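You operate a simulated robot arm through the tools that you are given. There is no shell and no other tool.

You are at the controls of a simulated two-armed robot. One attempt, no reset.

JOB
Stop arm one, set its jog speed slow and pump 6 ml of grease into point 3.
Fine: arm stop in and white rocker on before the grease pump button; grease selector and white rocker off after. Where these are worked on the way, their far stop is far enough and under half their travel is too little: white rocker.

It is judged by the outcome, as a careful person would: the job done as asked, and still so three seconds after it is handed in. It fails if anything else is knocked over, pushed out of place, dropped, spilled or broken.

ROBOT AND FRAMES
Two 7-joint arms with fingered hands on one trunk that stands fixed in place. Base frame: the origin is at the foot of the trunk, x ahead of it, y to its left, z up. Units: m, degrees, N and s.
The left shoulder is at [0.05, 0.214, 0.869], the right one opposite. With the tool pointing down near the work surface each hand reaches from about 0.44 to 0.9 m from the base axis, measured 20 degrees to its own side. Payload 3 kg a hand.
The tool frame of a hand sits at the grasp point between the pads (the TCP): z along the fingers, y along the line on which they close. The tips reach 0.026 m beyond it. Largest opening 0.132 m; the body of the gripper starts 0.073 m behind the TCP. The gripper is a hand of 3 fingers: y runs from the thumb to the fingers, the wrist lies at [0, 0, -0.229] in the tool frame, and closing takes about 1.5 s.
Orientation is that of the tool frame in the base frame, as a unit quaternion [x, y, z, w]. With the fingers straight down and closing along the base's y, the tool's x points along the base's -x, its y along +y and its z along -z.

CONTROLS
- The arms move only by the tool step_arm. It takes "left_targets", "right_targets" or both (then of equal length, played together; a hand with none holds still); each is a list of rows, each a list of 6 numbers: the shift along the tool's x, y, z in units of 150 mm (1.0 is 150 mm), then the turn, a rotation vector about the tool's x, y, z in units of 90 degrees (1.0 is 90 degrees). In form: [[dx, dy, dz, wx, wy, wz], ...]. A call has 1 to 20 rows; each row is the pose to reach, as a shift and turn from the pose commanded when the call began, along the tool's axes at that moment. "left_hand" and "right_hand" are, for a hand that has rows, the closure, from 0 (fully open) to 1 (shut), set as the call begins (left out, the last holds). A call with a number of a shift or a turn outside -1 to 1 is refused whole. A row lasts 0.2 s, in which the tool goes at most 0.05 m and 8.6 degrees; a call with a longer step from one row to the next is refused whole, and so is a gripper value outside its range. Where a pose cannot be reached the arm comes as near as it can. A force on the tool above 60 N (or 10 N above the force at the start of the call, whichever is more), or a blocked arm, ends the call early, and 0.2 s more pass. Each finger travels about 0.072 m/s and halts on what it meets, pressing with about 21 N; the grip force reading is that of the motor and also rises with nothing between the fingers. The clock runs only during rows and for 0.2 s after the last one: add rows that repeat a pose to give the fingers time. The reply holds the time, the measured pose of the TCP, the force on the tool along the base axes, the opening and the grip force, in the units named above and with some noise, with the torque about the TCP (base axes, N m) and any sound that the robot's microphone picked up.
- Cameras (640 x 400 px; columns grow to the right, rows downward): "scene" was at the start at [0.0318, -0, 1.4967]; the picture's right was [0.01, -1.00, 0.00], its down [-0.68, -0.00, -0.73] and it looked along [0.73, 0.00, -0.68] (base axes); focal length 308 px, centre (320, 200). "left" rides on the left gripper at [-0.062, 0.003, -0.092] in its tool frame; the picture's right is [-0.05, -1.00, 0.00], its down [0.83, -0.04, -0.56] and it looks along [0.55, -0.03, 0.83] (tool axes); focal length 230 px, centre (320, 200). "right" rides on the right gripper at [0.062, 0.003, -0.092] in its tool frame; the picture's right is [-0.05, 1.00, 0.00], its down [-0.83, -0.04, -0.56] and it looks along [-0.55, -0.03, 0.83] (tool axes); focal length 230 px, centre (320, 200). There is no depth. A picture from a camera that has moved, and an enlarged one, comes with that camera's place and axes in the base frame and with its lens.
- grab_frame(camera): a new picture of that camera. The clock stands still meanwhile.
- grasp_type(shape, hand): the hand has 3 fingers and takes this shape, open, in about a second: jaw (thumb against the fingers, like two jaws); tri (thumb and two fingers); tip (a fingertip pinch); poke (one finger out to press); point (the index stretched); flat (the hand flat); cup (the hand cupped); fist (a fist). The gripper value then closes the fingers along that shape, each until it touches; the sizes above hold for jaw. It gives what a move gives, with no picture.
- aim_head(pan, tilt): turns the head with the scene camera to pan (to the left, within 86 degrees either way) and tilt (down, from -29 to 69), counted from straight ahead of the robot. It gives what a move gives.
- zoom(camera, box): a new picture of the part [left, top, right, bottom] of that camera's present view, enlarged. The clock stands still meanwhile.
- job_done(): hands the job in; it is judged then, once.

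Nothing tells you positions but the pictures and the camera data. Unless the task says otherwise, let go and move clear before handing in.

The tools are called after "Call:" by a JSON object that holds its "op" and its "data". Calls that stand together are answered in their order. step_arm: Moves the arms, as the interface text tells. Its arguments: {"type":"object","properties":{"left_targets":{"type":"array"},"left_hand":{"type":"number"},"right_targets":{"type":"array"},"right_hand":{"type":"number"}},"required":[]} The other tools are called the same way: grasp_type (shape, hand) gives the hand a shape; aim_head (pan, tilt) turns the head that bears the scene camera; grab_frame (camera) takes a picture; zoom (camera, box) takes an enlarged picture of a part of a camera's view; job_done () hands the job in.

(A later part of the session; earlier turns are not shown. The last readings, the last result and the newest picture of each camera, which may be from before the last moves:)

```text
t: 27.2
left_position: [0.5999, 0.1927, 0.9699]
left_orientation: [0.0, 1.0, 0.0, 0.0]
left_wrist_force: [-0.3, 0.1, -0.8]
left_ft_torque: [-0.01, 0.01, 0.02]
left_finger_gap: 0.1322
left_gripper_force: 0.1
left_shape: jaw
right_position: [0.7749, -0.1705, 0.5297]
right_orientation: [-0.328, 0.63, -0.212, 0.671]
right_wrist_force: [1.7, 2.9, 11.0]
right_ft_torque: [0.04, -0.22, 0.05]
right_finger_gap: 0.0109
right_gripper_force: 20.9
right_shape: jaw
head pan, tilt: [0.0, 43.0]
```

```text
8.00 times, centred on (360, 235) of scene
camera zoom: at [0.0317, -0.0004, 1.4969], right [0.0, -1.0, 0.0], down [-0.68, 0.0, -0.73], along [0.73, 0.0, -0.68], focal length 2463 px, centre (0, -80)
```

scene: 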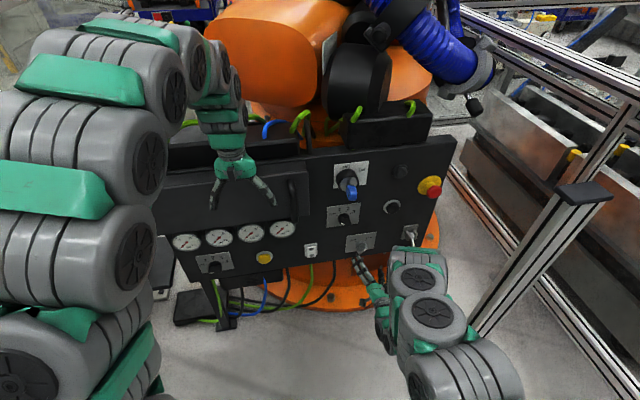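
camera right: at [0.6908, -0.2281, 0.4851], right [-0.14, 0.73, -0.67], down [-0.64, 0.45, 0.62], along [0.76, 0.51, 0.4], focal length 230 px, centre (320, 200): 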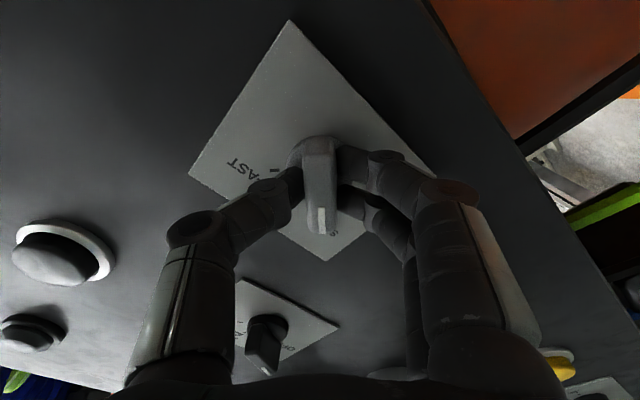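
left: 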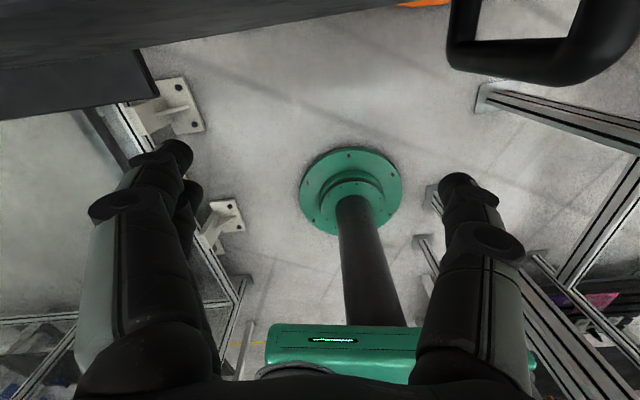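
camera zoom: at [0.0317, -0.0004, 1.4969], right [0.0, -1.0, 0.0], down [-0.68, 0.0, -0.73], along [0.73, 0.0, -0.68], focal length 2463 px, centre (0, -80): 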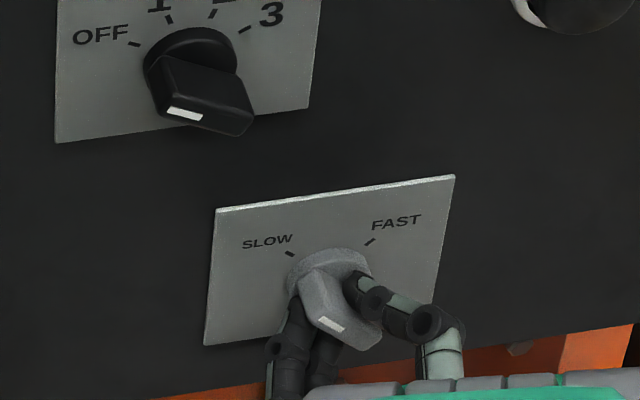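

The pointer now faces SLOW. I'll open the fingers and back off straight, then check that it stays there.

Call:
{"op": "step_arm", "data": {"right_targets": [[0, 0, 0, 0, 0, 0], [0, 0, 0, 0, 0, 0], [0, 0, 0, 0, 0, 0], [0, 0, 0, 0, 0, 0], [0, 0, 0, 0, 0, 0], [0, 0, -0.1, 0, 0, 0], [0, 0, -0.25, 0, 0, 0], [0, 0, -0.4, 0, 0, 0], [0, 0, -0.55, 0, 0, 0]], "right_hand": 0}}

Call:
{"op": "grab_frame", "data": {"camera": "right"}}

Call:
{"op": "zoom", "data": {"camera": "scene", "box": [320, 210, 400, 260]}}

```text
t: 29.2
left_position: [0.5996, 0.1941, 0.9697]
left_orientation: [0.0, 1.0, 0.0, -0.001]
left_wrist_force: [-0.5, -0.5, -1.5]
left_ft_torque: [0.01, -0.01, -0.03]
left_finger_gap: 0.1319
left_gripper_force: 0.1
left_shape: jaw
right_position: [0.6922, -0.1843, 0.5307]
right_orientation: [-0.328, 0.631, -0.212, 0.671]
right_wrist_force: [0.2, 0.6, 0.2]
right_ft_torque: [0.0, 0.03, -0.01]
right_finger_gap: 0.1317
right_gripper_force: 0.0
right_shape: jaw
head pan, tilt: [0.0, 43.0]
```

```text
taken
camera right: at [0.6085, -0.2416, 0.4859], right [-0.14, 0.73, -0.67], down [-0.64, 0.45, 0.62], along [0.76, 0.51, 0.4], focal length 230 px, centre (320, 200)
```

right: 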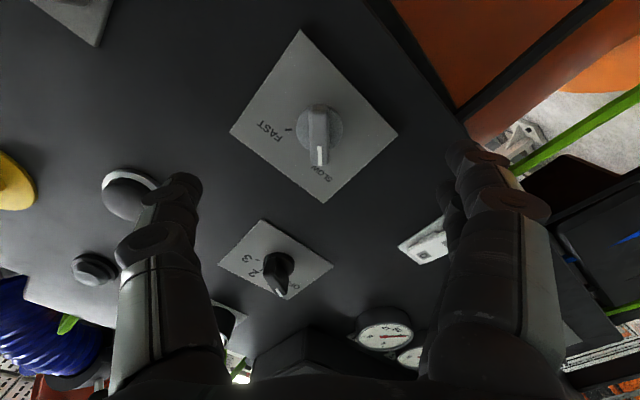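

```text
8.00 times, centred on (360, 235) of scene
camera zoom: at [0.0319, -0.0005, 1.4969], right [0.0, -1.0, 0.0], down [-0.68, 0.0, -0.73], along [0.73, 0.0, -0.68], focal length 2463 px, centre (0, -80)
```

zoom: 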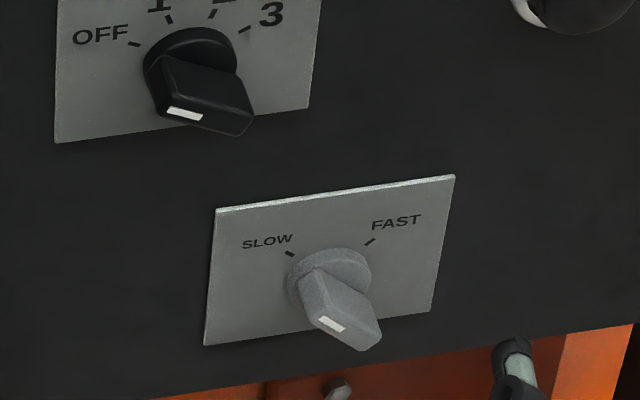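

SLOW is set and stable. Next is the white rocker at about (0.778, 0.034, 0.537); I'll put the right hand in the poke shape here in free space and look at where its fingertip lies.

Call:
{"op": "grasp_type", "data": {"shape": "poke", "hand": "right"}}

Call:
{"op": "grab_frame", "data": {"camera": "right"}}

Call:
{"op": "grab_frame", "data": {"camera": "scene"}}

```text
t: 30.1
left_position: [0.5992, 0.1929, 0.9697]
left_orientation: [0.001, 1.0, 0.0, 0.0]
left_wrist_force: [-0.3, -0.8, 1.4]
left_ft_torque: [-0.03, 0.06, 0.01]
left_finger_gap: 0.1319
left_gripper_force: 0.0
left_shape: jaw
right_position: [0.6918, -0.184, 0.5304]
right_orientation: [-0.328, 0.63, -0.211, 0.671]
right_wrist_force: [0.6, 0.8, 0.0]
right_ft_torque: [-0.01, -0.01, 0.01]
right_finger_gap: 0.0
right_gripper_force: 0.1
right_shape: poke
head pan, tilt: [0.0, 43.0]
```

```text
taken
camera right: at [0.6091, -0.2414, 0.486], right [-0.14, 0.73, -0.67], down [-0.64, 0.45, 0.62], along [0.76, 0.51, 0.4], focal length 230 px, centre (320, 200)
```

right: 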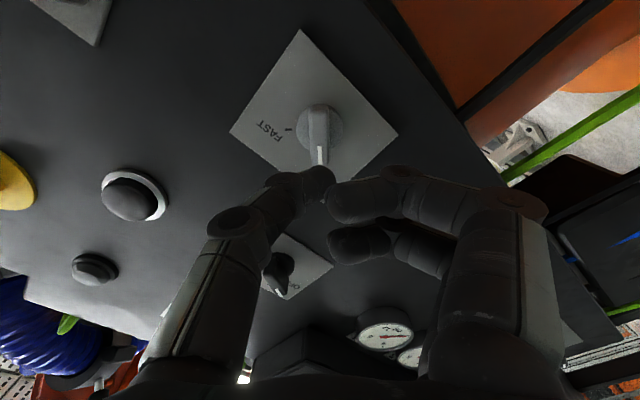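

```text
taken
```

scene: 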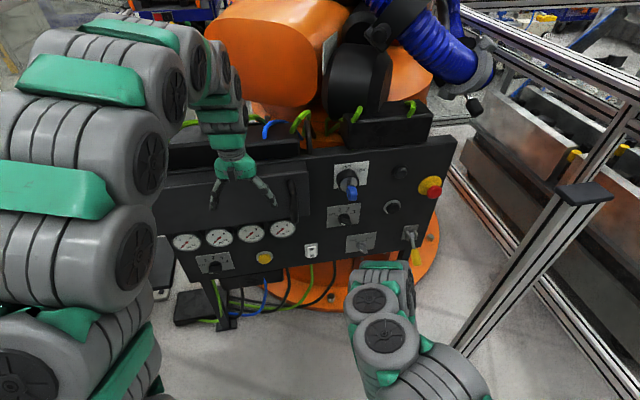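

In poke shape the thumb tip leads on the tool axis with the other fingers curled about 20 mm back. I'll shift the right hand left along the panel to stand off in front of the rocker's "I" half.

Call:
{"op": "step_arm", "data": {"right_targets": [[-0.12, 0.14, 0.025, 0, 0, 0], [-0.25, 0.28, 0.05, 0, 0, 0], [-0.38, 0.43, 0.075, 0, 0, 0], [-0.5, 0.57, 0.1, 0, 0, 0], [-0.63, 0.72, 0.13, 0, 0, 0], [-0.76, 0.87, 0.155, 0, 0, 0], [-0.875, 1.0, 0.178, 0, 0, 0], [-0.875, 1.0, 0.178, 0, 0, 0]]}}

Call:
{"op": "grab_frame", "data": {"camera": "right"}}

Call:
{"op": "zoom", "data": {"camera": "scene", "box": [240, 200, 400, 300]}}

```text
t: 31.9
left_position: [0.5995, 0.1931, 0.9702]
left_orientation: [0.0, 1.0, 0.0, 0.001]
left_wrist_force: [-0.1, 0.8, 0.2]
left_ft_torque: [0.04, -0.04, -0.04]
left_finger_gap: 0.1315
left_gripper_force: 0.0
left_shape: jaw
right_position: [0.684, 0.0158, 0.5164]
right_orientation: [-0.328, 0.63, -0.211, 0.671]
right_wrist_force: [-0.6, -0.4, -0.8]
right_ft_torque: [0.02, -0.02, 0.02]
right_finger_gap: 0.0
right_gripper_force: 0.0
right_shape: poke
head pan, tilt: [0.0, 43.0]
```

```text
taken
camera right: at [0.6013, -0.0414, 0.4716], right [-0.14, 0.73, -0.67], down [-0.64, 0.45, 0.62], along [0.76, 0.51, 0.4], focal length 230 px, centre (320, 200)
```

right: 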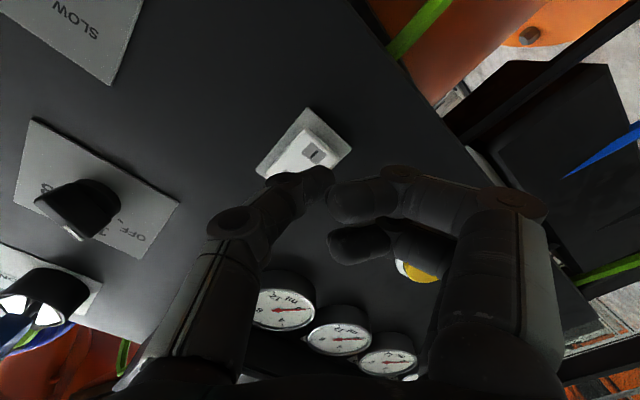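

```text
4.00 times, centred on (320, 250) of scene
camera zoom: at [0.0319, -0.0005, 1.4969], right [0.0, -1.0, 0.0], down [-0.68, 0.0, -0.73], along [0.73, 0.0, -0.68], focal length 1232 px, centre (320, 0)
```

zoom: 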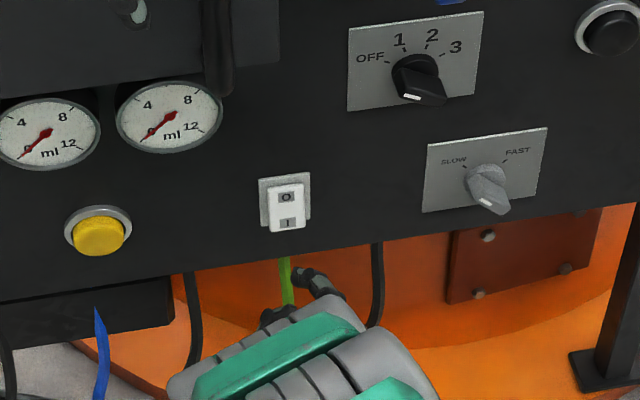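

The thumb tip is aligned with the lower "I" half of the rocker at about (0.758, 0.029, 0.516). I'll advance and press it in small steps.

Call:
{"op": "step_arm", "data": {"right_targets": [[0, 0, 0.1, 0, 0, 0], [0, 0, 0.2, 0, 0, 0], [0, 0, 0.26, 0, 0, 0], [0, 0, 0.29, 0, 0, 0], [0, 0, 0.31, 0, 0, 0], [0, 0, 0.33, 0, 0, 0], [0, 0, 0.35, 0, 0, 0], [0, 0, 0.37, 0, 0, 0], [0, 0, 0.39, 0, 0, 0]]}}

Call:
{"op": "zoom", "data": {"camera": "scene", "box": [280, 225, 360, 275]}}

Call:
{"op": "grab_frame", "data": {"camera": "right"}}

```text
t: 33.9
left_position: [0.6004, 0.1924, 0.9698]
left_orientation: [0.0, 1.0, 0.0, -0.001]
left_wrist_force: [-0.8, -0.5, -0.3]
left_ft_torque: [0.01, -0.04, 0.01]
left_finger_gap: 0.1321
left_gripper_force: 0.1
left_shape: jaw
right_position: [0.7403, 0.0233, 0.5156]
right_orientation: [-0.328, 0.631, -0.212, 0.67]
right_wrist_force: [-23.4, -7.1, 3.5]
right_ft_torque: [0.04, -0.08, 0.09]
right_finger_gap: 0.0002
right_gripper_force: 0.0
right_shape: poke
head pan, tilt: [0.0, 43.0]
```

```text
8.00 times, centred on (320, 250) of scene
camera zoom: at [0.0316, -0.0006, 1.4969], right [0.0, -1.0, 0.0], down [-0.68, 0.0, -0.73], along [0.73, 0.0, -0.68], focal length 2463 px, centre (320, -200)
```

zoom: 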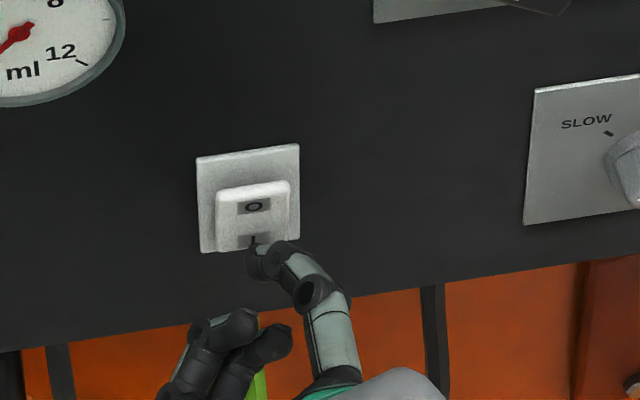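

```text
taken
camera right: at [0.6567, -0.0332, 0.471], right [-0.14, 0.73, -0.67], down [-0.64, 0.45, 0.62], along [0.76, 0.51, 0.4], focal length 230 px, centre (320, 200)
```

right: 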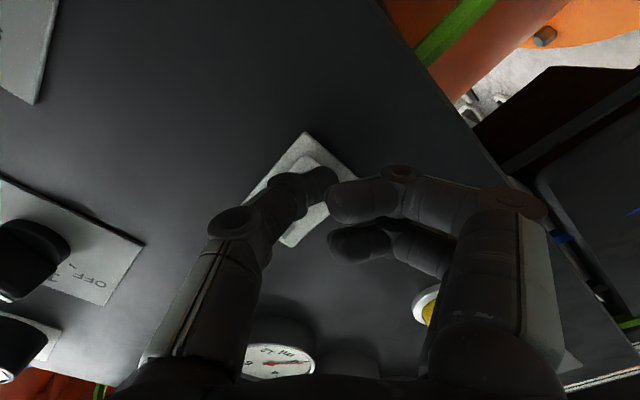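

The rocker has tipped over to "I" (the O side now stands out). I'll push a touch more to be sure it is at its stop, then back off and verify.

Call:
{"op": "step_arm", "data": {"right_targets": [[0, 0, 0.01, 0, 0, 0], [0, 0, 0.02, 0, 0, 0], [0, 0, 0.02, 0, 0, 0]]}}

Call:
{"op": "step_arm", "data": {"right_targets": [[0, 0, -0.05, 0, 0, 0], [0, 0, -0.15, 0, 0, 0], [0, 0, -0.3, 0, 0, 0], [0, 0, -0.45, 0, 0, 0], [0, 0, -0.5, 0, 0, 0]]}}

Call:
{"op": "zoom", "data": {"camera": "scene", "box": [280, 225, 360, 275]}}

Call:
{"op": "zoom", "data": {"camera": "right", "box": [220, 80, 380, 180]}}

```text
t: 34.7
left_position: [0.5982, 0.1933, 0.9693]
left_orientation: [0.0, 1.0, 0.0, 0.0]
left_wrist_force: [-0.1, 1.1, -0.9]
left_ft_torque: [0.02, 0.0, 0.0]
left_finger_gap: 0.1323
left_gripper_force: 0.0
left_shape: jaw
right_position: [0.7419, 0.0237, 0.5142]
right_orientation: [-0.328, 0.631, -0.212, 0.67]
right_wrist_force: [-32.1, -15.8, 0.8]
right_ft_torque: [-0.05, 0.09, 0.1]
right_finger_gap: 0.0
right_gripper_force: 0.1
right_shape: poke
head pan, tilt: [0.0, 43.0]
```

```text
t: 35.9
left_position: [0.5998, 0.194, 0.9691]
left_orientation: [0.0, 1.0, 0.0, 0.0]
left_wrist_force: [0.5, -1.1, 0.1]
left_ft_torque: [0.02, -0.01, 0.01]
left_finger_gap: 0.1321
left_gripper_force: 0.1
left_shape: jaw
right_position: [0.6707, 0.0119, 0.517]
right_orientation: [-0.328, 0.63, -0.211, 0.671]
right_wrist_force: [-0.5, 0.4, -0.7]
right_ft_torque: [0.02, -0.02, 0.0]
right_finger_gap: 0.0001
right_gripper_force: 0.2
right_shape: poke
head pan, tilt: [0.0, 43.0]
```

```text
8.00 times, centred on (320, 250) of scene
camera zoom: at [0.0319, -0.0005, 1.4969], right [0.0, -1.0, 0.0], down [-0.68, 0.0, -0.73], along [0.73, 0.0, -0.68], focal length 2463 px, centre (320, -200)
```

zoom: 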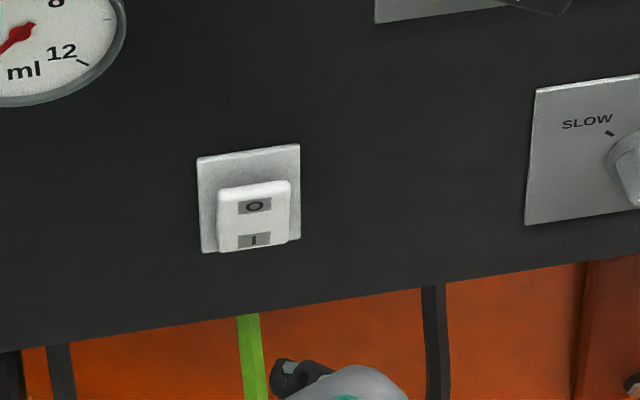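

```text
4.00 times, centred on (300, 130) of right
camera zoom: at [0.5873, -0.0456, 0.4723], right [-0.14, 0.73, -0.67], down [-0.64, 0.45, 0.62], along [0.76, 0.51, 0.4], focal length 920 px, centre (400, 480)
```

zoom: 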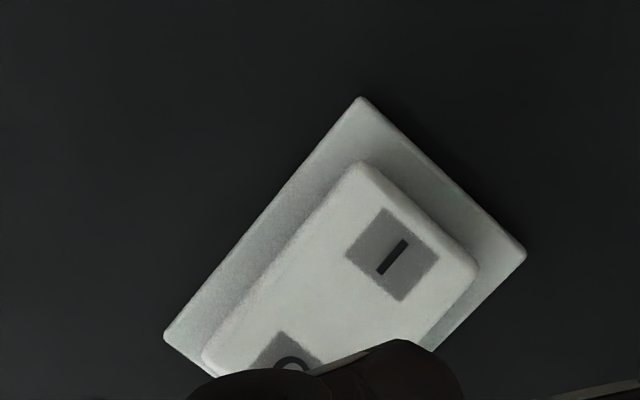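

The rocker is on ("I" pressed in). Now I'll move the right hand away to the right, and at the same time turn the left hand to point at the panel and lower it toward the grease selector side.

Call:
{"op": "step_arm", "data": {"left_targets": [[0.022, 0.059, 0.083, -0.0073, -0.0831, -0.0073], [0.0445, 0.118, 0.167, -0.0146, -0.1662, -0.0146], [0.067, 0.177, 0.25, -0.0218, -0.2493, -0.0218], [0.089, 0.236, 0.333, -0.0291, -0.3324, -0.0291], [0.111, 0.295, 0.417, -0.0364, -0.4155, -0.0364], [0.1335, 0.354, 0.5, -0.0437, -0.4986, -0.0437], [0.156, 0.412, 0.583, -0.0509, -0.5817, -0.0509], [0.178, 0.471, 0.667, -0.0582, -0.6647, -0.0582], [0.2, 0.53, 0.75, -0.0655, -0.7478, -0.0655], [0.2225, 0.589, 0.833, -0.0728, -0.8309, -0.0728], [0.245, 0.648, 0.917, -0.08, -0.914, -0.08], [0.267, 0.707, 1.0, -0.0873, -0.9971, -0.0873], [0.267, 0.707, 1.0, -0.0873, -0.9971, -0.0873]], "right_targets": [[0, 0, -0.1, 0, 0, 0], [0.08, -0.09, -0.1, 0, 0, 0], [0.16, -0.18, -0.1, 0, 0, 0], [0.24, -0.27, -0.1, 0, 0, 0], [0.32, -0.36, -0.1, 0, 0, 0], [0.4, -0.45, -0.1, 0, 0, 0], [0.48, -0.54, -0.1, 0, 0, 0], [0.56, -0.63, -0.1, 0, 0, 0], [0.64, -0.72, -0.1, 0, 0, 0], [0.72, -0.81, -0.1, 0, 0, 0], [0.8, -0.9, -0.1, 0, 0, 0], [0.875, -1.0, -0.1, 0, 0, 0], [0.875, -1.0, -0.1, 0, 0, 0]], "left_hand": 0}}

Call:
{"op": "grab_frame", "data": {"camera": "scene"}}

Call:
{"op": "grab_frame", "data": {"camera": "left"}}

```text
t: 37.8
left_position: [0.6542, 0.266, 0.8699]
left_orientation: [-0.047, 0.886, 0.037, 0.461]
left_wrist_force: [-36.0, -8.8, 4.7]
left_ft_torque: [0.5, -0.02, 3.51]
left_finger_gap: 0.1319
left_gripper_force: 0.0
left_shape: jaw
left hand out of reach, approached as far as the arm can: row 6, 7, 8, 9
right_position: [0.6778, -0.1137, 0.5246]
right_orientation: [-0.328, 0.63, -0.21, 0.672]
right_wrist_force: [0.1, -0.4, 0.0]
right_ft_torque: [0.01, -0.03, -0.01]
right_finger_gap: 0.0002
right_gripper_force: 0.0
right_shape: poke
head pan, tilt: [0.0, 43.0]
stopped in row 9 (left hand): the force on the tool passed its limit at 197 N (the readings are from after the stop); the commanded pose is now the measured one
```

```text
taken
```

scene: 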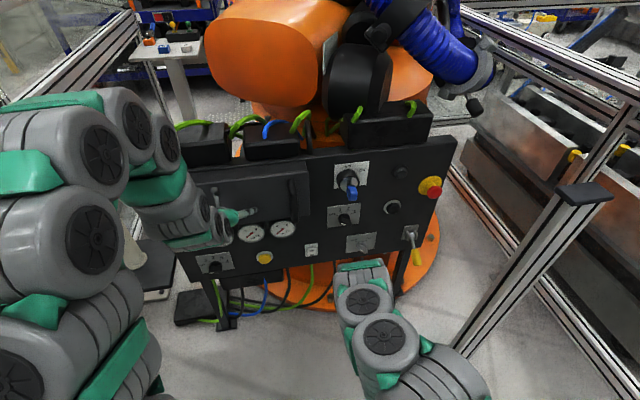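

```text
taken
camera left: at [0.6133, 0.263, 0.9732], right [0.15, -0.99, 0.02], down [-0.92, -0.14, -0.36], along [0.36, 0.04, -0.93], focal length 230 px, centre (320, 200)
```

left: 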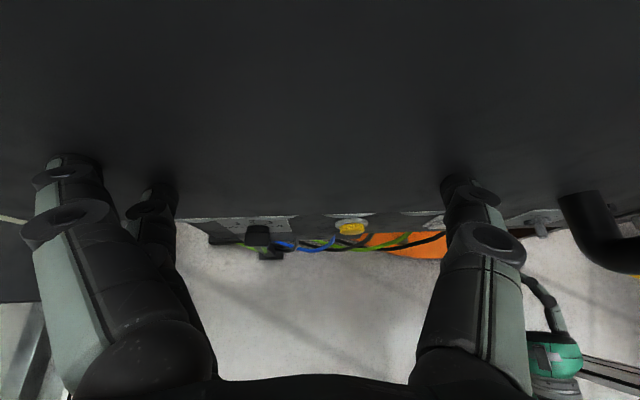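

The left arm could not fold that far (wrist too close to its shoulder) and drifted forward against the front of the black box; nothing in view appears displaced. I'll back the left hand off gently by tilting it downward again and pulling it away.

Call:
{"op": "step_arm", "data": {"left_targets": [[0.03, 0.006, -0.045, 0.0, 0.04, 0], [0.08, 0.015, -0.11, 0, 0.1, 0], [0.14, 0.028, -0.19, 0, 0.18, 0], [0.19, 0.038, -0.27, 0, 0.26, 0], [0.229, 0.047, -0.325, 0, 0.34, 0]]}}

Call:
{"op": "grab_frame", "data": {"camera": "scene"}}

Call:
{"op": "grab_frame", "data": {"camera": "left"}}

```text
t: 39.0
left_position: [0.596, 0.2661, 0.8705]
left_orientation: [-0.053, 0.976, 0.024, 0.211]
left_wrist_force: [0.0, 0.6, 0.2]
left_ft_torque: [0.01, 0.01, -0.01]
left_finger_gap: 0.132
left_gripper_force: 0.1
left_shape: jaw
right_position: [0.6775, -0.1148, 0.5248]
right_orientation: [-0.328, 0.63, -0.21, 0.672]
right_wrist_force: [-0.1, 0.2, 0.2]
right_ft_torque: [-0.01, 0.01, -0.07]
right_finger_gap: 0.0
right_gripper_force: 0.0
right_shape: poke
head pan, tilt: [0.0, 43.0]
```

```text
taken
```

scene: 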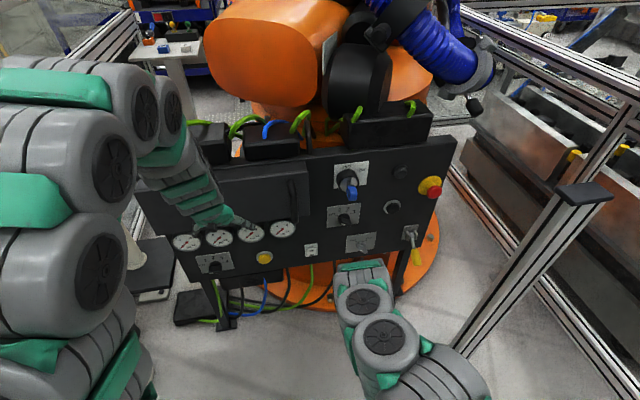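

```text
taken
camera left: at [0.6126, 0.2685, 0.9805], right [0.16, -0.99, 0.0], down [-0.97, -0.16, 0.16], along [-0.16, -0.02, -0.99], focal length 230 px, centre (320, 200)
```

left: 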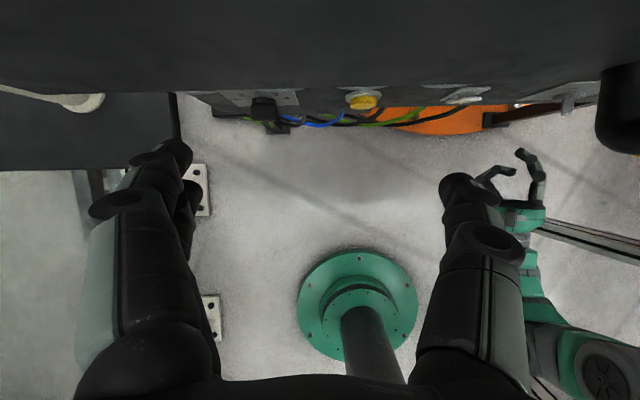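

The left hand is clear of the box again at (0.596, 0.266, 0.870) with zero force. I'll take a safer route: out to the left first, then down, keeping the wrist well away from the shoulder.

Call:
{"op": "step_arm", "data": {"left_targets": [[0.035, 0.17, 0.12, 0, 0, 0], [0.075, 0.34, 0.25, 0, 0, 0], [0.115, 0.51, 0.39, 0, 0, 0], [0.155, 0.68, 0.53, 0, 0, 0], [0.195, 0.845, 0.667, 0, 0, 0], [0.195, 0.845, 0.667, 0, 0, 0]]}}

```text
t: 40.4
left_position: [0.5939, 0.3961, 0.77]
left_orientation: [-0.054, 0.975, 0.025, 0.214]
left_wrist_force: [0.1, 0.0, -0.3]
left_ft_torque: [-0.01, -0.04, 0.0]
left_finger_gap: 0.132
left_gripper_force: 0.0
left_shape: jaw
right_position: [0.6782, -0.1138, 0.525]
right_orientation: [-0.328, 0.63, -0.212, 0.671]
right_wrist_force: [0.1, 0.5, 0.3]
right_ft_torque: [-0.02, 0.02, 0.04]
right_finger_gap: 0.0
right_gripper_force: 0.0
right_shape: poke
head pan, tilt: [0.0, 43.0]
```

The left hand is at (0.594, 0.396, 0.770), clear of the box. I'll lower it to below the gauges.

Call:
{"op": "step_arm", "data": {"left_targets": [[0.077, -0.005, 0.17, 0, 0, 0], [0.154, -0.009, 0.34, 0, 0, 0], [0.232, -0.014, 0.51, 0, 0, 0], [0.309, -0.018, 0.68, 0, 0, 0], [0.386, -0.023, 0.85, 0, 0, 0], [0.386, -0.023, 0.85, 0, 0, 0]]}}

Call:
{"op": "grab_frame", "data": {"camera": "scene"}}

Call:
{"op": "grab_frame", "data": {"camera": "left"}}

```text
t: 41.8
left_position: [0.5943, 0.3978, 0.6311]
left_orientation: [-0.054, 0.975, 0.025, 0.213]
left_wrist_force: [0.8, 0.4, -0.4]
left_ft_torque: [0.02, 0.0, 0.0]
left_finger_gap: 0.1323
left_gripper_force: 0.1
left_shape: jaw
right_position: [0.6777, -0.1138, 0.524]
right_orientation: [-0.328, 0.63, -0.212, 0.671]
right_wrist_force: [0.7, -0.2, 0.5]
right_ft_torque: [-0.01, 0.03, 0.02]
right_finger_gap: 0.0
right_gripper_force: 0.0
right_shape: poke
head pan, tilt: [0.0, 43.0]
```

```text
taken
```

scene: 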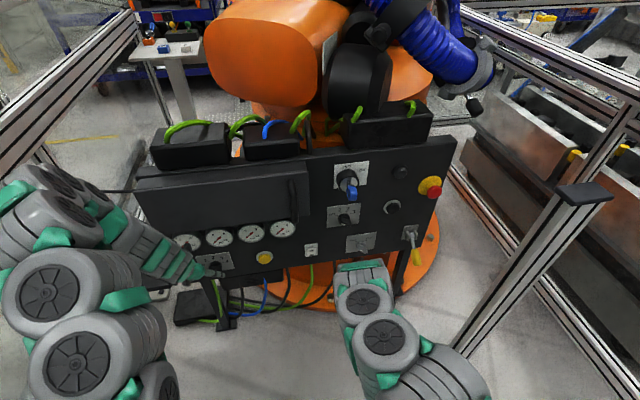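

```text
taken
camera left: at [0.6122, 0.4004, 0.741], right [0.16, -0.99, 0.0], down [-0.97, -0.16, 0.16], along [-0.15, -0.02, -0.99], focal length 230 px, centre (320, 200)
```

left: 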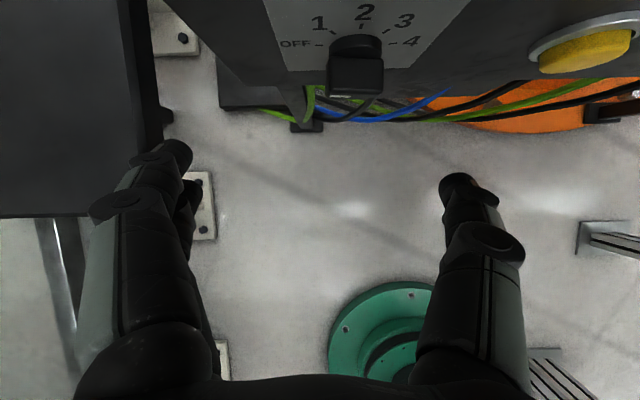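

The left hand is below the gauges at (0.594, 0.398, 0.631), looking down at the selector, which reads OFF. I'll lower a little more, then swing the fingers up to point at the panel.

Call:
{"op": "step_arm", "data": {"left_targets": [[0.08, -0.017, 0.197, 0, 0, 0], [0.164, -0.033, 0.394, 0, 0, 0], [0.246, -0.05, 0.591, 0, 0, 0], [0.328, -0.066, 0.788, 0, 0, 0], [0.41, -0.083, 0.985, 0, 0, 0], [0.41, -0.083, 0.985, 0, 0, 0]]}}

Call:
{"op": "step_arm", "data": {"left_targets": [[0, 0, 0, 0, -0.091, 0], [0, 0, 0, 0, -0.182, 0], [0, 0, 0, 0, -0.274, 0], [0, 0, 0, 0, -0.365, 0], [0, 0, 0, 0, -0.456, 0], [0, 0, 0, 0, -0.548, 0], [0, 0, 0, 0, -0.639, 0], [0, 0, 0, 0, -0.73, 0], [0, 0, 0, 0, -0.73, 0]]}}

Call:
{"op": "grab_frame", "data": {"camera": "scene"}}

Call:
{"op": "grab_frame", "data": {"camera": "left"}}

```text
t: 43.2
left_position: [0.6052, 0.3865, 0.4682]
left_orientation: [-0.054, 0.975, 0.023, 0.214]
left_wrist_force: [-1.3, 0.1, 0.8]
left_ft_torque: [0.01, 0.01, 0.02]
left_finger_gap: 0.132
left_gripper_force: 0.1
left_shape: jaw
right_position: [0.6787, -0.1152, 0.5237]
right_orientation: [-0.328, 0.63, -0.211, 0.671]
right_wrist_force: [0.0, -0.3, -0.8]
right_ft_torque: [0.01, 0.0, -0.01]
right_finger_gap: 0.0
right_gripper_force: 0.1
right_shape: poke
head pan, tilt: [0.0, 43.0]
```

```text
t: 45.2
left_position: [0.6134, 0.3904, 0.5074]
left_orientation: [-0.031, 0.71, 0.048, 0.702]
left_wrist_force: [-0.1, 0.3, 1.1]
left_ft_torque: [0.01, -0.01, 0.03]
left_finger_gap: 0.132
left_gripper_force: 0.0
left_shape: jaw
left hand out of reach, approached as far as the arm can: row 8, 9
right_position: [0.6787, -0.1148, 0.524]
right_orientation: [-0.329, 0.63, -0.21, 0.671]
right_wrist_force: [0.7, -0.2, 0.3]
right_ft_torque: [0.04, -0.01, 0.01]
right_finger_gap: 0.0
right_gripper_force: 0.1
right_shape: poke
head pan, tilt: [0.0, 43.0]
```

```text
taken
```

scene: 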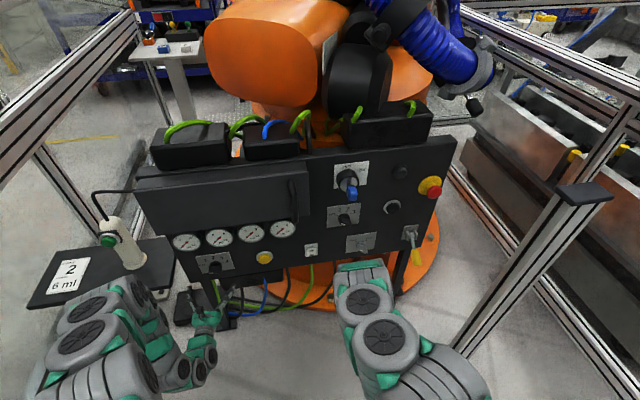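

```text
taken
camera left: at [0.5217, 0.3814, 0.5694], right [0.11, -0.99, 0.03], down [-0.56, -0.09, -0.83], along [0.82, 0.08, -0.56], focal length 230 px, centre (320, 200)
```

left: 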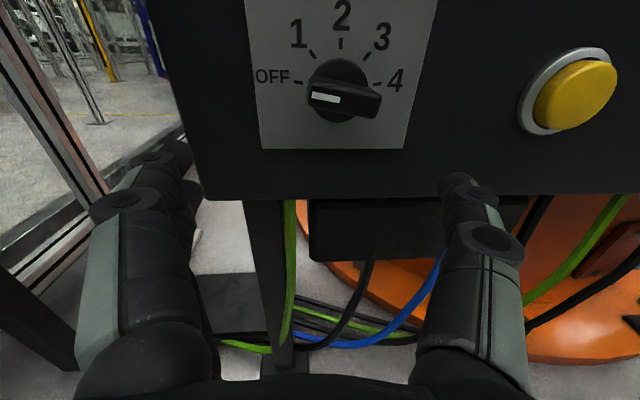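

A card with "2 / 6 ml" and a cylinder on the table at the left have come into view. I'll read that card before going on.

Call:
{"op": "zoom", "data": {"camera": "scene", "box": [20, 215, 180, 315]}}

Call:
{"op": "zoom", "data": {"camera": "scene", "box": [40, 250, 104, 290]}}

Call:
{"op": "zoom", "data": {"camera": "left", "box": [240, 0, 440, 125]}}

```text
4.00 times, centred on (100, 265) of scene
camera zoom: at [0.0318, -0.0005, 1.4969], right [0.0, -1.0, 0.0], down [-0.68, 0.0, -0.73], along [0.73, 0.0, -0.68], focal length 1232 px, centre (1200, -60)
```

zoom: 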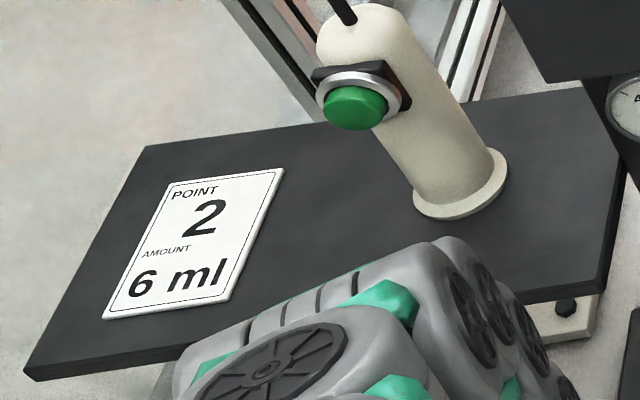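

```text
10.00 times, centred on (72, 270) of scene
camera zoom: at [0.0318, -0.0005, 1.4969], right [0.0, -1.0, 0.0], down [-0.68, 0.0, -0.73], along [0.73, 0.0, -0.68], focal length 3079 px, centre (2800, -500)
```

zoom: 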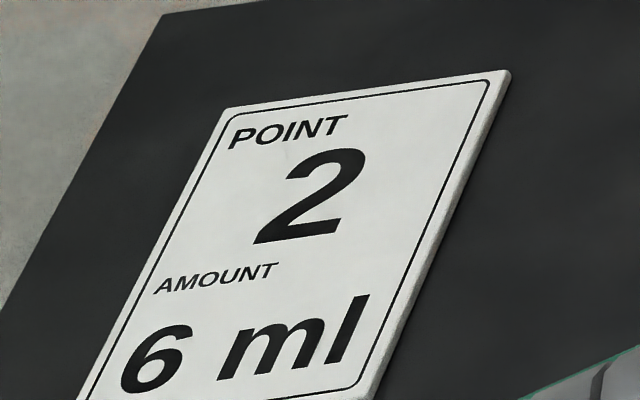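

```text
3.20 times, centred on (340, 62) of left
camera zoom: at [0.5217, 0.3814, 0.5694], right [0.11, -0.99, 0.03], down [-0.56, -0.09, -0.83], along [0.82, 0.08, -0.56], focal length 736 px, centre (256, 640)
```

zoom: 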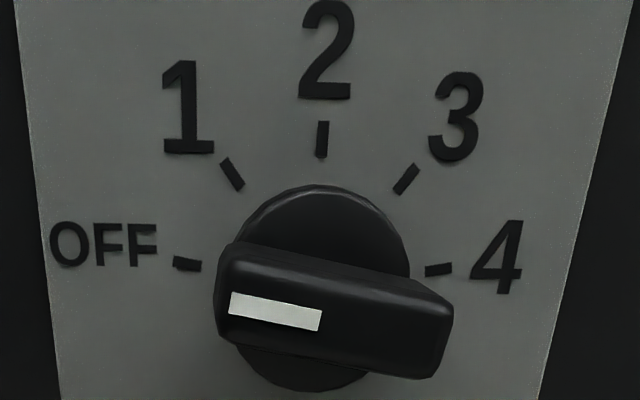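

The card on the side table says "POINT 2, 6 ml", which differs from the job; I follow the job as given (point 3). The left hand now points at the panel; comparing views puts the selector axis at about (0.706, 0.389, 0.541). I'll correct height and yaw in front of it.

Call:
{"op": "step_arm", "data": {"left_targets": [[-0.06, -0.03, -0.02, -0.015, 0, 0], [-0.12, -0.06, -0.04, -0.03, 0, 0], [-0.18, -0.1, -0.057, -0.045, -0.005, 0], [-0.227, -0.125, -0.057, -0.05, -0.007, 0], [-0.227, -0.125, -0.057, -0.05, -0.007, 0]]}}

Call:
{"op": "grab_frame", "data": {"camera": "left"}}

```text
t: 46.4
left_position: [0.61, 0.3731, 0.5434]
left_orientation: [-0.059, 0.7, 0.077, 0.708]
left_wrist_force: [0.1, 0.6, 0.3]
left_ft_torque: [0.02, 0.0, -0.03]
left_finger_gap: 0.1317
left_gripper_force: 0.1
left_shape: jaw
left hand out of reach, approached as far as the arm can: row 1, 2, 3, 4, 5
right_position: [0.6775, -0.1155, 0.5244]
right_orientation: [-0.329, 0.63, -0.211, 0.671]
right_wrist_force: [-0.1, 0.9, 0.3]
right_ft_torque: [0.01, 0.03, 0.03]
right_finger_gap: 0.0001
right_gripper_force: 0.1
right_shape: poke
head pan, tilt: [0.0, 43.0]
```

```text
taken
camera left: at [0.5188, 0.3572, 0.605], right [0.19, -0.98, 0.03], down [-0.53, -0.13, -0.84], along [0.83, 0.14, -0.54], focal length 230 px, centre (320, 200)
```

left: 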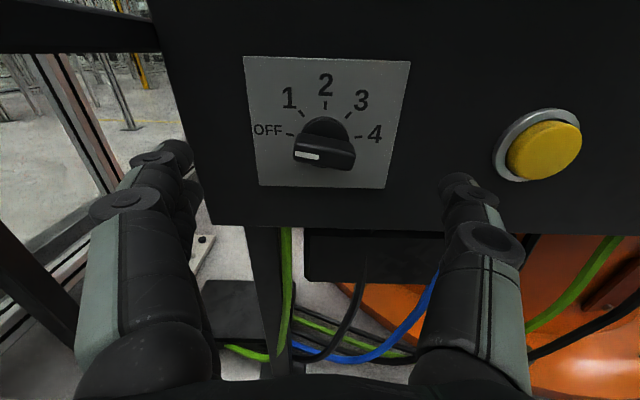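

The hand is in front of the selector at (0.610, 0.373, 0.543) with the yaw matching the panel. I'll zoom for a precise fix on the knob before rolling the hand.

Call:
{"op": "zoom", "data": {"camera": "left", "box": [240, 55, 416, 165]}}

Call:
{"op": "zoom", "data": {"camera": "left", "box": [464, 80, 624, 180]}}

Call:
{"op": "zoom", "data": {"camera": "scene", "box": [160, 220, 320, 320]}}

```text
3.64 times, centred on (328, 110) of left
camera zoom: at [0.5188, 0.3572, 0.605], right [0.19, -0.98, 0.03], down [-0.53, -0.13, -0.84], along [0.83, 0.14, -0.54], focal length 837 px, centre (291, 527)
```

zoom: 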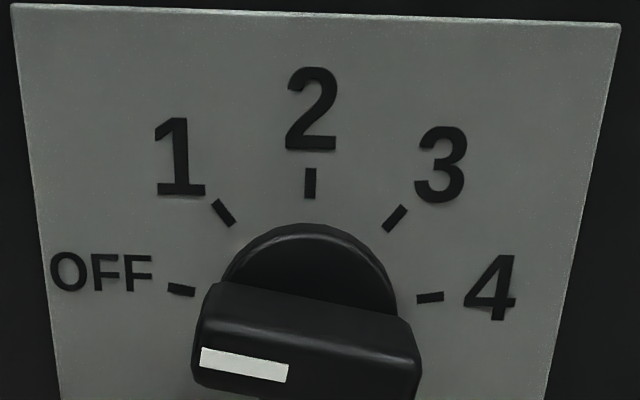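

```text
4.00 times, centred on (544, 130) of left
camera zoom: at [0.5188, 0.3572, 0.605], right [0.19, -0.98, 0.03], down [-0.53, -0.13, -0.84], along [0.83, 0.14, -0.54], focal length 920 px, centre (-576, 480)
```

zoom: 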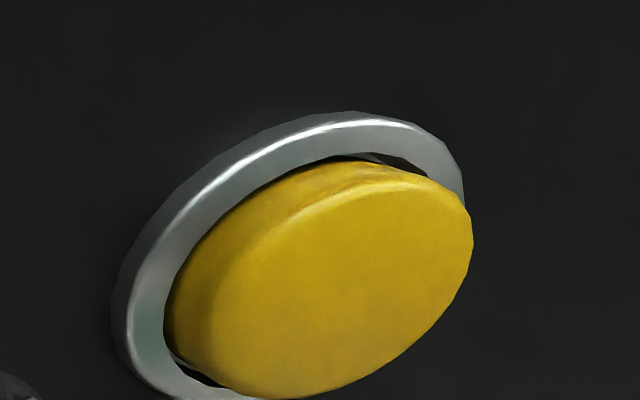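

```text
4.00 times, centred on (240, 270) of scene
camera zoom: at [0.0319, -0.0005, 1.4969], right [0.0, -1.0, 0.0], down [-0.68, 0.0, -0.73], along [0.73, 0.0, -0.68], focal length 1232 px, centre (640, -80)
```

zoom: 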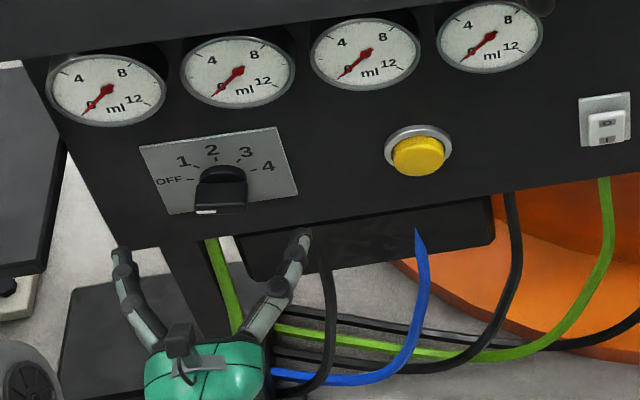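

Tick geometry gives 40° spacing (OFF at −80°, 3 at +40°) and axis at about (0.706, 0.3875, 0.542). I'll roll the left hand −80° to match the bar at OFF.

Call:
{"op": "step_arm", "data": {"left_targets": [[0, 0, 0, 0, 0, -0.09], [0, 0, 0, 0, 0, -0.18], [0, 0, 0, 0, 0, -0.27], [0, 0, 0, 0, 0, -0.36], [0, 0, 0, 0, 0, -0.45], [0, 0, 0, 0, 0, -0.54], [0, 0, 0, 0, 0, -0.63], [0, 0, 0, 0, 0, -0.72], [0, 0, 0, 0, 0, -0.81], [0, 0, 0, 0, 0, -0.89], [0, 0, 0, 0, 0, -0.89]]}}

Call:
{"op": "grab_frame", "data": {"camera": "left"}}

Call:
{"op": "grab_frame", "data": {"camera": "scene"}}

```text
t: 48.8
left_position: [0.6109, 0.3736, 0.5445]
left_orientation: [-0.496, 0.497, -0.398, 0.591]
left_wrist_force: [0.3, 0.3, -0.6]
left_ft_torque: [0.0, -0.01, -0.02]
left_finger_gap: 0.1319
left_gripper_force: 0.0
left_shape: jaw
right_position: [0.6778, -0.1137, 0.525]
right_orientation: [-0.329, 0.63, -0.21, 0.671]
right_wrist_force: [0.1, -0.1, 0.4]
right_ft_torque: [0.0, -0.01, 0.01]
right_finger_gap: 0.0
right_gripper_force: 0.1
right_shape: poke
head pan, tilt: [0.0, 43.0]
```

```text
taken
camera left: at [0.5073, 0.4161, 0.5529], right [0.01, -0.14, 0.99], down [-0.39, -0.91, -0.13], along [0.92, -0.38, -0.07], focal length 230 px, centre (320, 200)
```

left: 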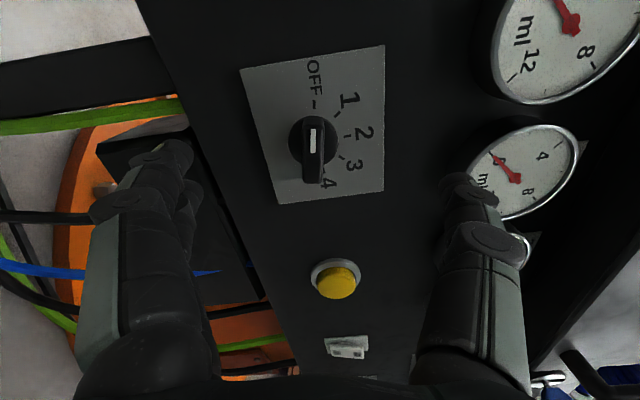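

```text
taken
```

scene: 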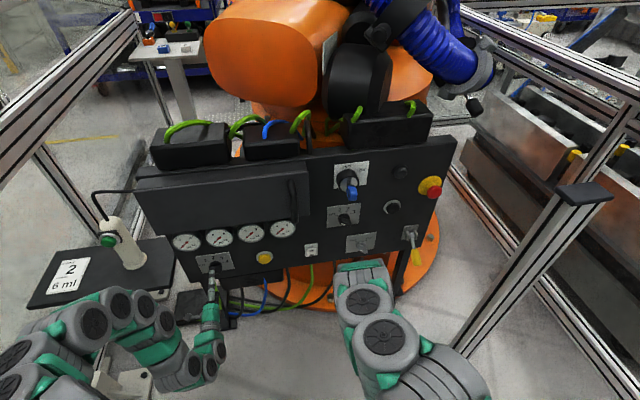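

The bar is vertical in the hand view, slightly off centre (about 4 mm low). I'll correct that and advance with the fingers open until they straddle the bar.

Call:
{"op": "step_arm", "data": {"left_targets": [[0.01, 0.01, 0.06, 0, 0, 0], [0.02, 0.02, 0.13, 0, 0, 0], [0.033, 0.025, 0.2, 0, 0, 0], [0.033, 0.025, 0.26, 0, 0, 0], [0.033, 0.025, 0.31, 0, 0, 0], [0.033, 0.025, 0.35, 0, 0, 0], [0.033, 0.025, 0.35, 0, 0, 0]], "left_hand": 0}}

Call:
{"op": "grab_frame", "data": {"camera": "left"}}

Call:
{"op": "zoom", "data": {"camera": "scene", "box": [160, 220, 320, 320]}}

```text
t: 50.4
left_position: [0.6619, 0.3783, 0.541]
left_orientation: [-0.496, 0.495, -0.397, 0.593]
left_wrist_force: [-0.1, -0.4, -0.2]
left_ft_torque: [-0.01, -0.01, 0.01]
left_finger_gap: 0.1322
left_gripper_force: 0.0
left_shape: jaw
right_position: [0.678, -0.1138, 0.5242]
right_orientation: [-0.329, 0.63, -0.21, 0.671]
right_wrist_force: [-0.5, -0.4, 0.2]
right_ft_torque: [-0.01, -0.03, -0.02]
right_finger_gap: 0.0002
right_gripper_force: 0.1
right_shape: poke
head pan, tilt: [0.0, 43.0]
```

```text
taken
camera left: at [0.5595, 0.4212, 0.5484], right [0.01, -0.14, 0.99], down [-0.38, -0.91, -0.13], along [0.92, -0.38, -0.06], focal length 230 px, centre (320, 200)
```

left: 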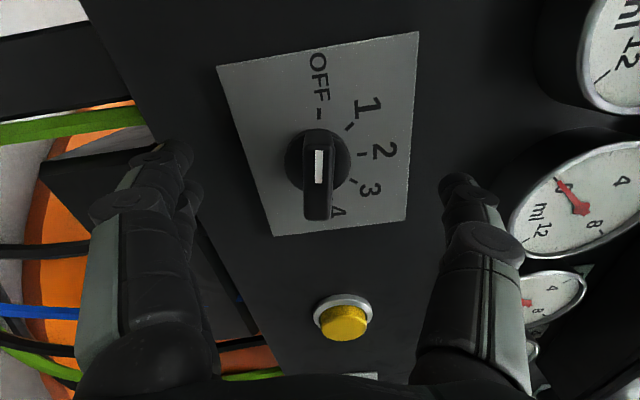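

```text
4.00 times, centred on (240, 270) of scene
camera zoom: at [0.0319, -0.0005, 1.4969], right [0.0, -1.0, 0.0], down [-0.68, 0.0, -0.73], along [0.73, 0.0, -0.68], focal length 1232 px, centre (640, -80)
```

zoom: 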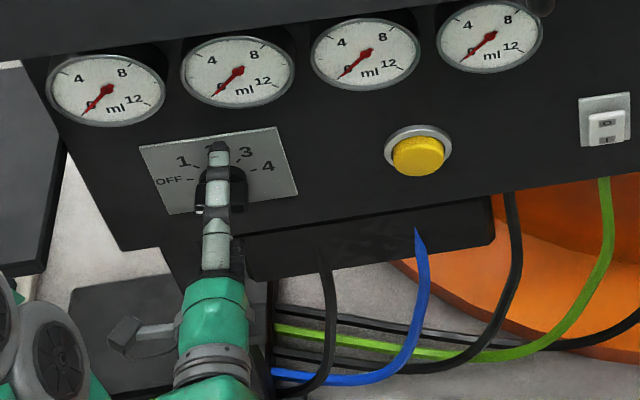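

The bar is centred between the fingers. I'll go in another 6 mm and close on it.

Call:
{"op": "step_arm", "data": {"left_targets": [[0, 0, 0.02, 0, 0, 0], [0, 0, 0.045, 0, 0, 0], [0, 0, 0.045, 0, 0, 0]], "left_hand": 0}}

Call:
{"op": "step_arm", "data": {"left_targets": [[0, 0, 0, 0, 0, 0], [0, 0, 0, 0, 0, 0], [0, 0, 0, 0, 0, 0], [0, 0, 0, 0, 0, 0], [0, 0, 0, 0, 0, 0], [0, 0, 0, 0, 0, 0], [0, 0, 0, 0, 0, 0], [0, 0, 0, 0, 0, 0]], "left_hand": 1}}

Call:
{"op": "grab_frame", "data": {"camera": "left"}}

Call:
{"op": "zoom", "data": {"camera": "scene", "box": [180, 230, 260, 280]}}

```text
t: 51.2
left_position: [0.6694, 0.3798, 0.542]
left_orientation: [-0.495, 0.496, -0.398, 0.593]
left_wrist_force: [0.2, 0.0, 0.0]
left_ft_torque: [0.03, -0.04, -0.02]
left_finger_gap: 0.1319
left_gripper_force: 0.0
left_shape: jaw
right_position: [0.6766, -0.1126, 0.5243]
right_orientation: [-0.329, 0.63, -0.211, 0.671]
right_wrist_force: [0.8, 0.6, 0.5]
right_ft_torque: [-0.01, -0.01, -0.04]
right_finger_gap: 0.0001
right_gripper_force: 0.1
right_shape: poke
head pan, tilt: [0.0, 43.0]
```

```text
t: 53.0
left_position: [0.6696, 0.3791, 0.5421]
left_orientation: [-0.495, 0.495, -0.398, 0.593]
left_wrist_force: [3.8, 1.3, -0.4]
left_ft_torque: [-0.01, 0.03, 0.01]
left_finger_gap: 0.011
left_gripper_force: 21.2
left_shape: jaw
right_position: [0.6777, -0.1137, 0.5249]
right_orientation: [-0.328, 0.63, -0.212, 0.671]
right_wrist_force: [0.0, -0.1, 0.2]
right_ft_torque: [-0.01, -0.02, 0.02]
right_finger_gap: 0.0003
right_gripper_force: 0.0
right_shape: poke
head pan, tilt: [0.0, 43.0]
```

```text
taken
camera left: at [0.5665, 0.4223, 0.5489], right [0.01, -0.14, 0.99], down [-0.38, -0.91, -0.13], along [0.92, -0.38, -0.06], focal length 230 px, centre (320, 200)
```

left: 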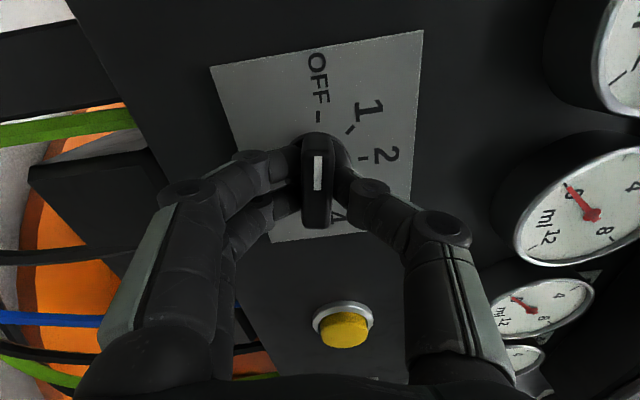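

```text
8.00 times, centred on (220, 255) of scene
camera zoom: at [0.0319, -0.0005, 1.4969], right [0.0, -1.0, 0.0], down [-0.68, 0.0, -0.73], along [0.73, 0.0, -0.68], focal length 2463 px, centre (1120, -240)
```

zoom: 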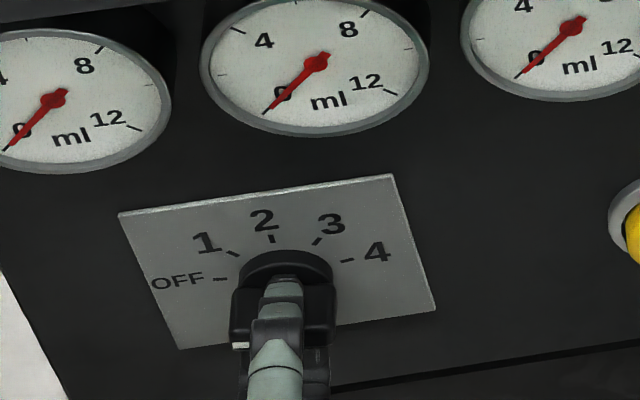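

The selector bar is gripped (gap 11 mm) with the TCP on the knob axis. I'll turn it clockwise in two 60° stages from OFF to 3.

Call:
{"op": "step_arm", "data": {"left_targets": [[0, 0, 0, 0, 0, 0.083], [0, 0, 0, 0, 0, 0.167], [0, 0, 0, 0, 0, 0.25], [0, 0, 0, 0, 0, 0.333], [0, 0, 0, 0, 0, 0.417], [0, 0, 0, 0, 0, 0.5], [0, 0, 0, 0, 0, 0.583], [0, 0, 0, 0, 0, 0.667], [0, 0, 0, 0, 0, 0.667]], "left_hand": 1}}

Call:
{"op": "zoom", "data": {"camera": "scene", "box": [180, 230, 260, 280]}}

Call:
{"op": "grab_frame", "data": {"camera": "left"}}

```text
t: 55.0
left_position: [0.6691, 0.3802, 0.5375]
left_orientation: [-0.18, 0.677, -0.046, 0.712]
left_wrist_force: [3.8, -7.1, -3.0]
left_ft_torque: [-0.05, 0.04, -0.16]
left_finger_gap: 0.0108
left_gripper_force: 21.1
left_shape: jaw
right_position: [0.678, -0.115, 0.5243]
right_orientation: [-0.328, 0.63, -0.212, 0.671]
right_wrist_force: [-0.7, -0.5, 0.4]
right_ft_torque: [0.01, -0.04, -0.01]
right_finger_gap: 0.0
right_gripper_force: 0.1
right_shape: poke
head pan, tilt: [0.0, 43.0]
```

```text
8.00 times, centred on (220, 255) of scene
camera zoom: at [0.0319, -0.0006, 1.4969], right [0.0, -1.0, 0.0], down [-0.68, 0.0, -0.73], along [0.73, 0.0, -0.68], focal length 2463 px, centre (1120, -240)
```

zoom: 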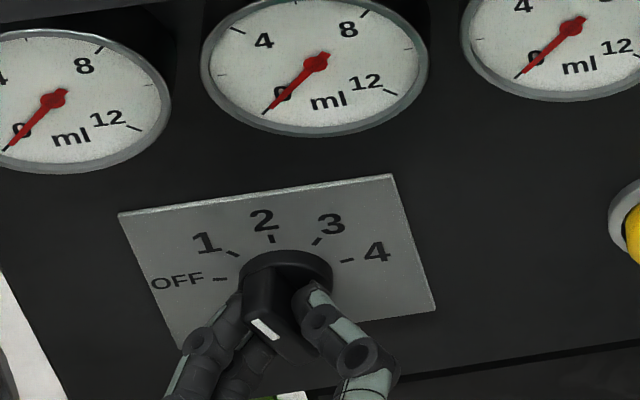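

```text
taken
camera left: at [0.573, 0.3847, 0.596], right [0.17, -0.91, 0.37], down [-0.47, -0.41, -0.78], along [0.87, -0.04, -0.5], focal length 230 px, centre (320, 200)
```

left: 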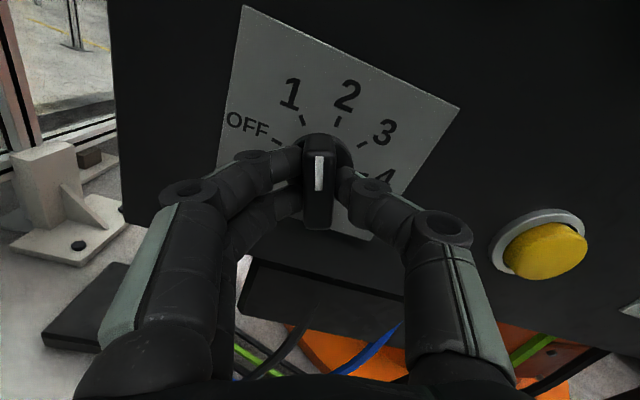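

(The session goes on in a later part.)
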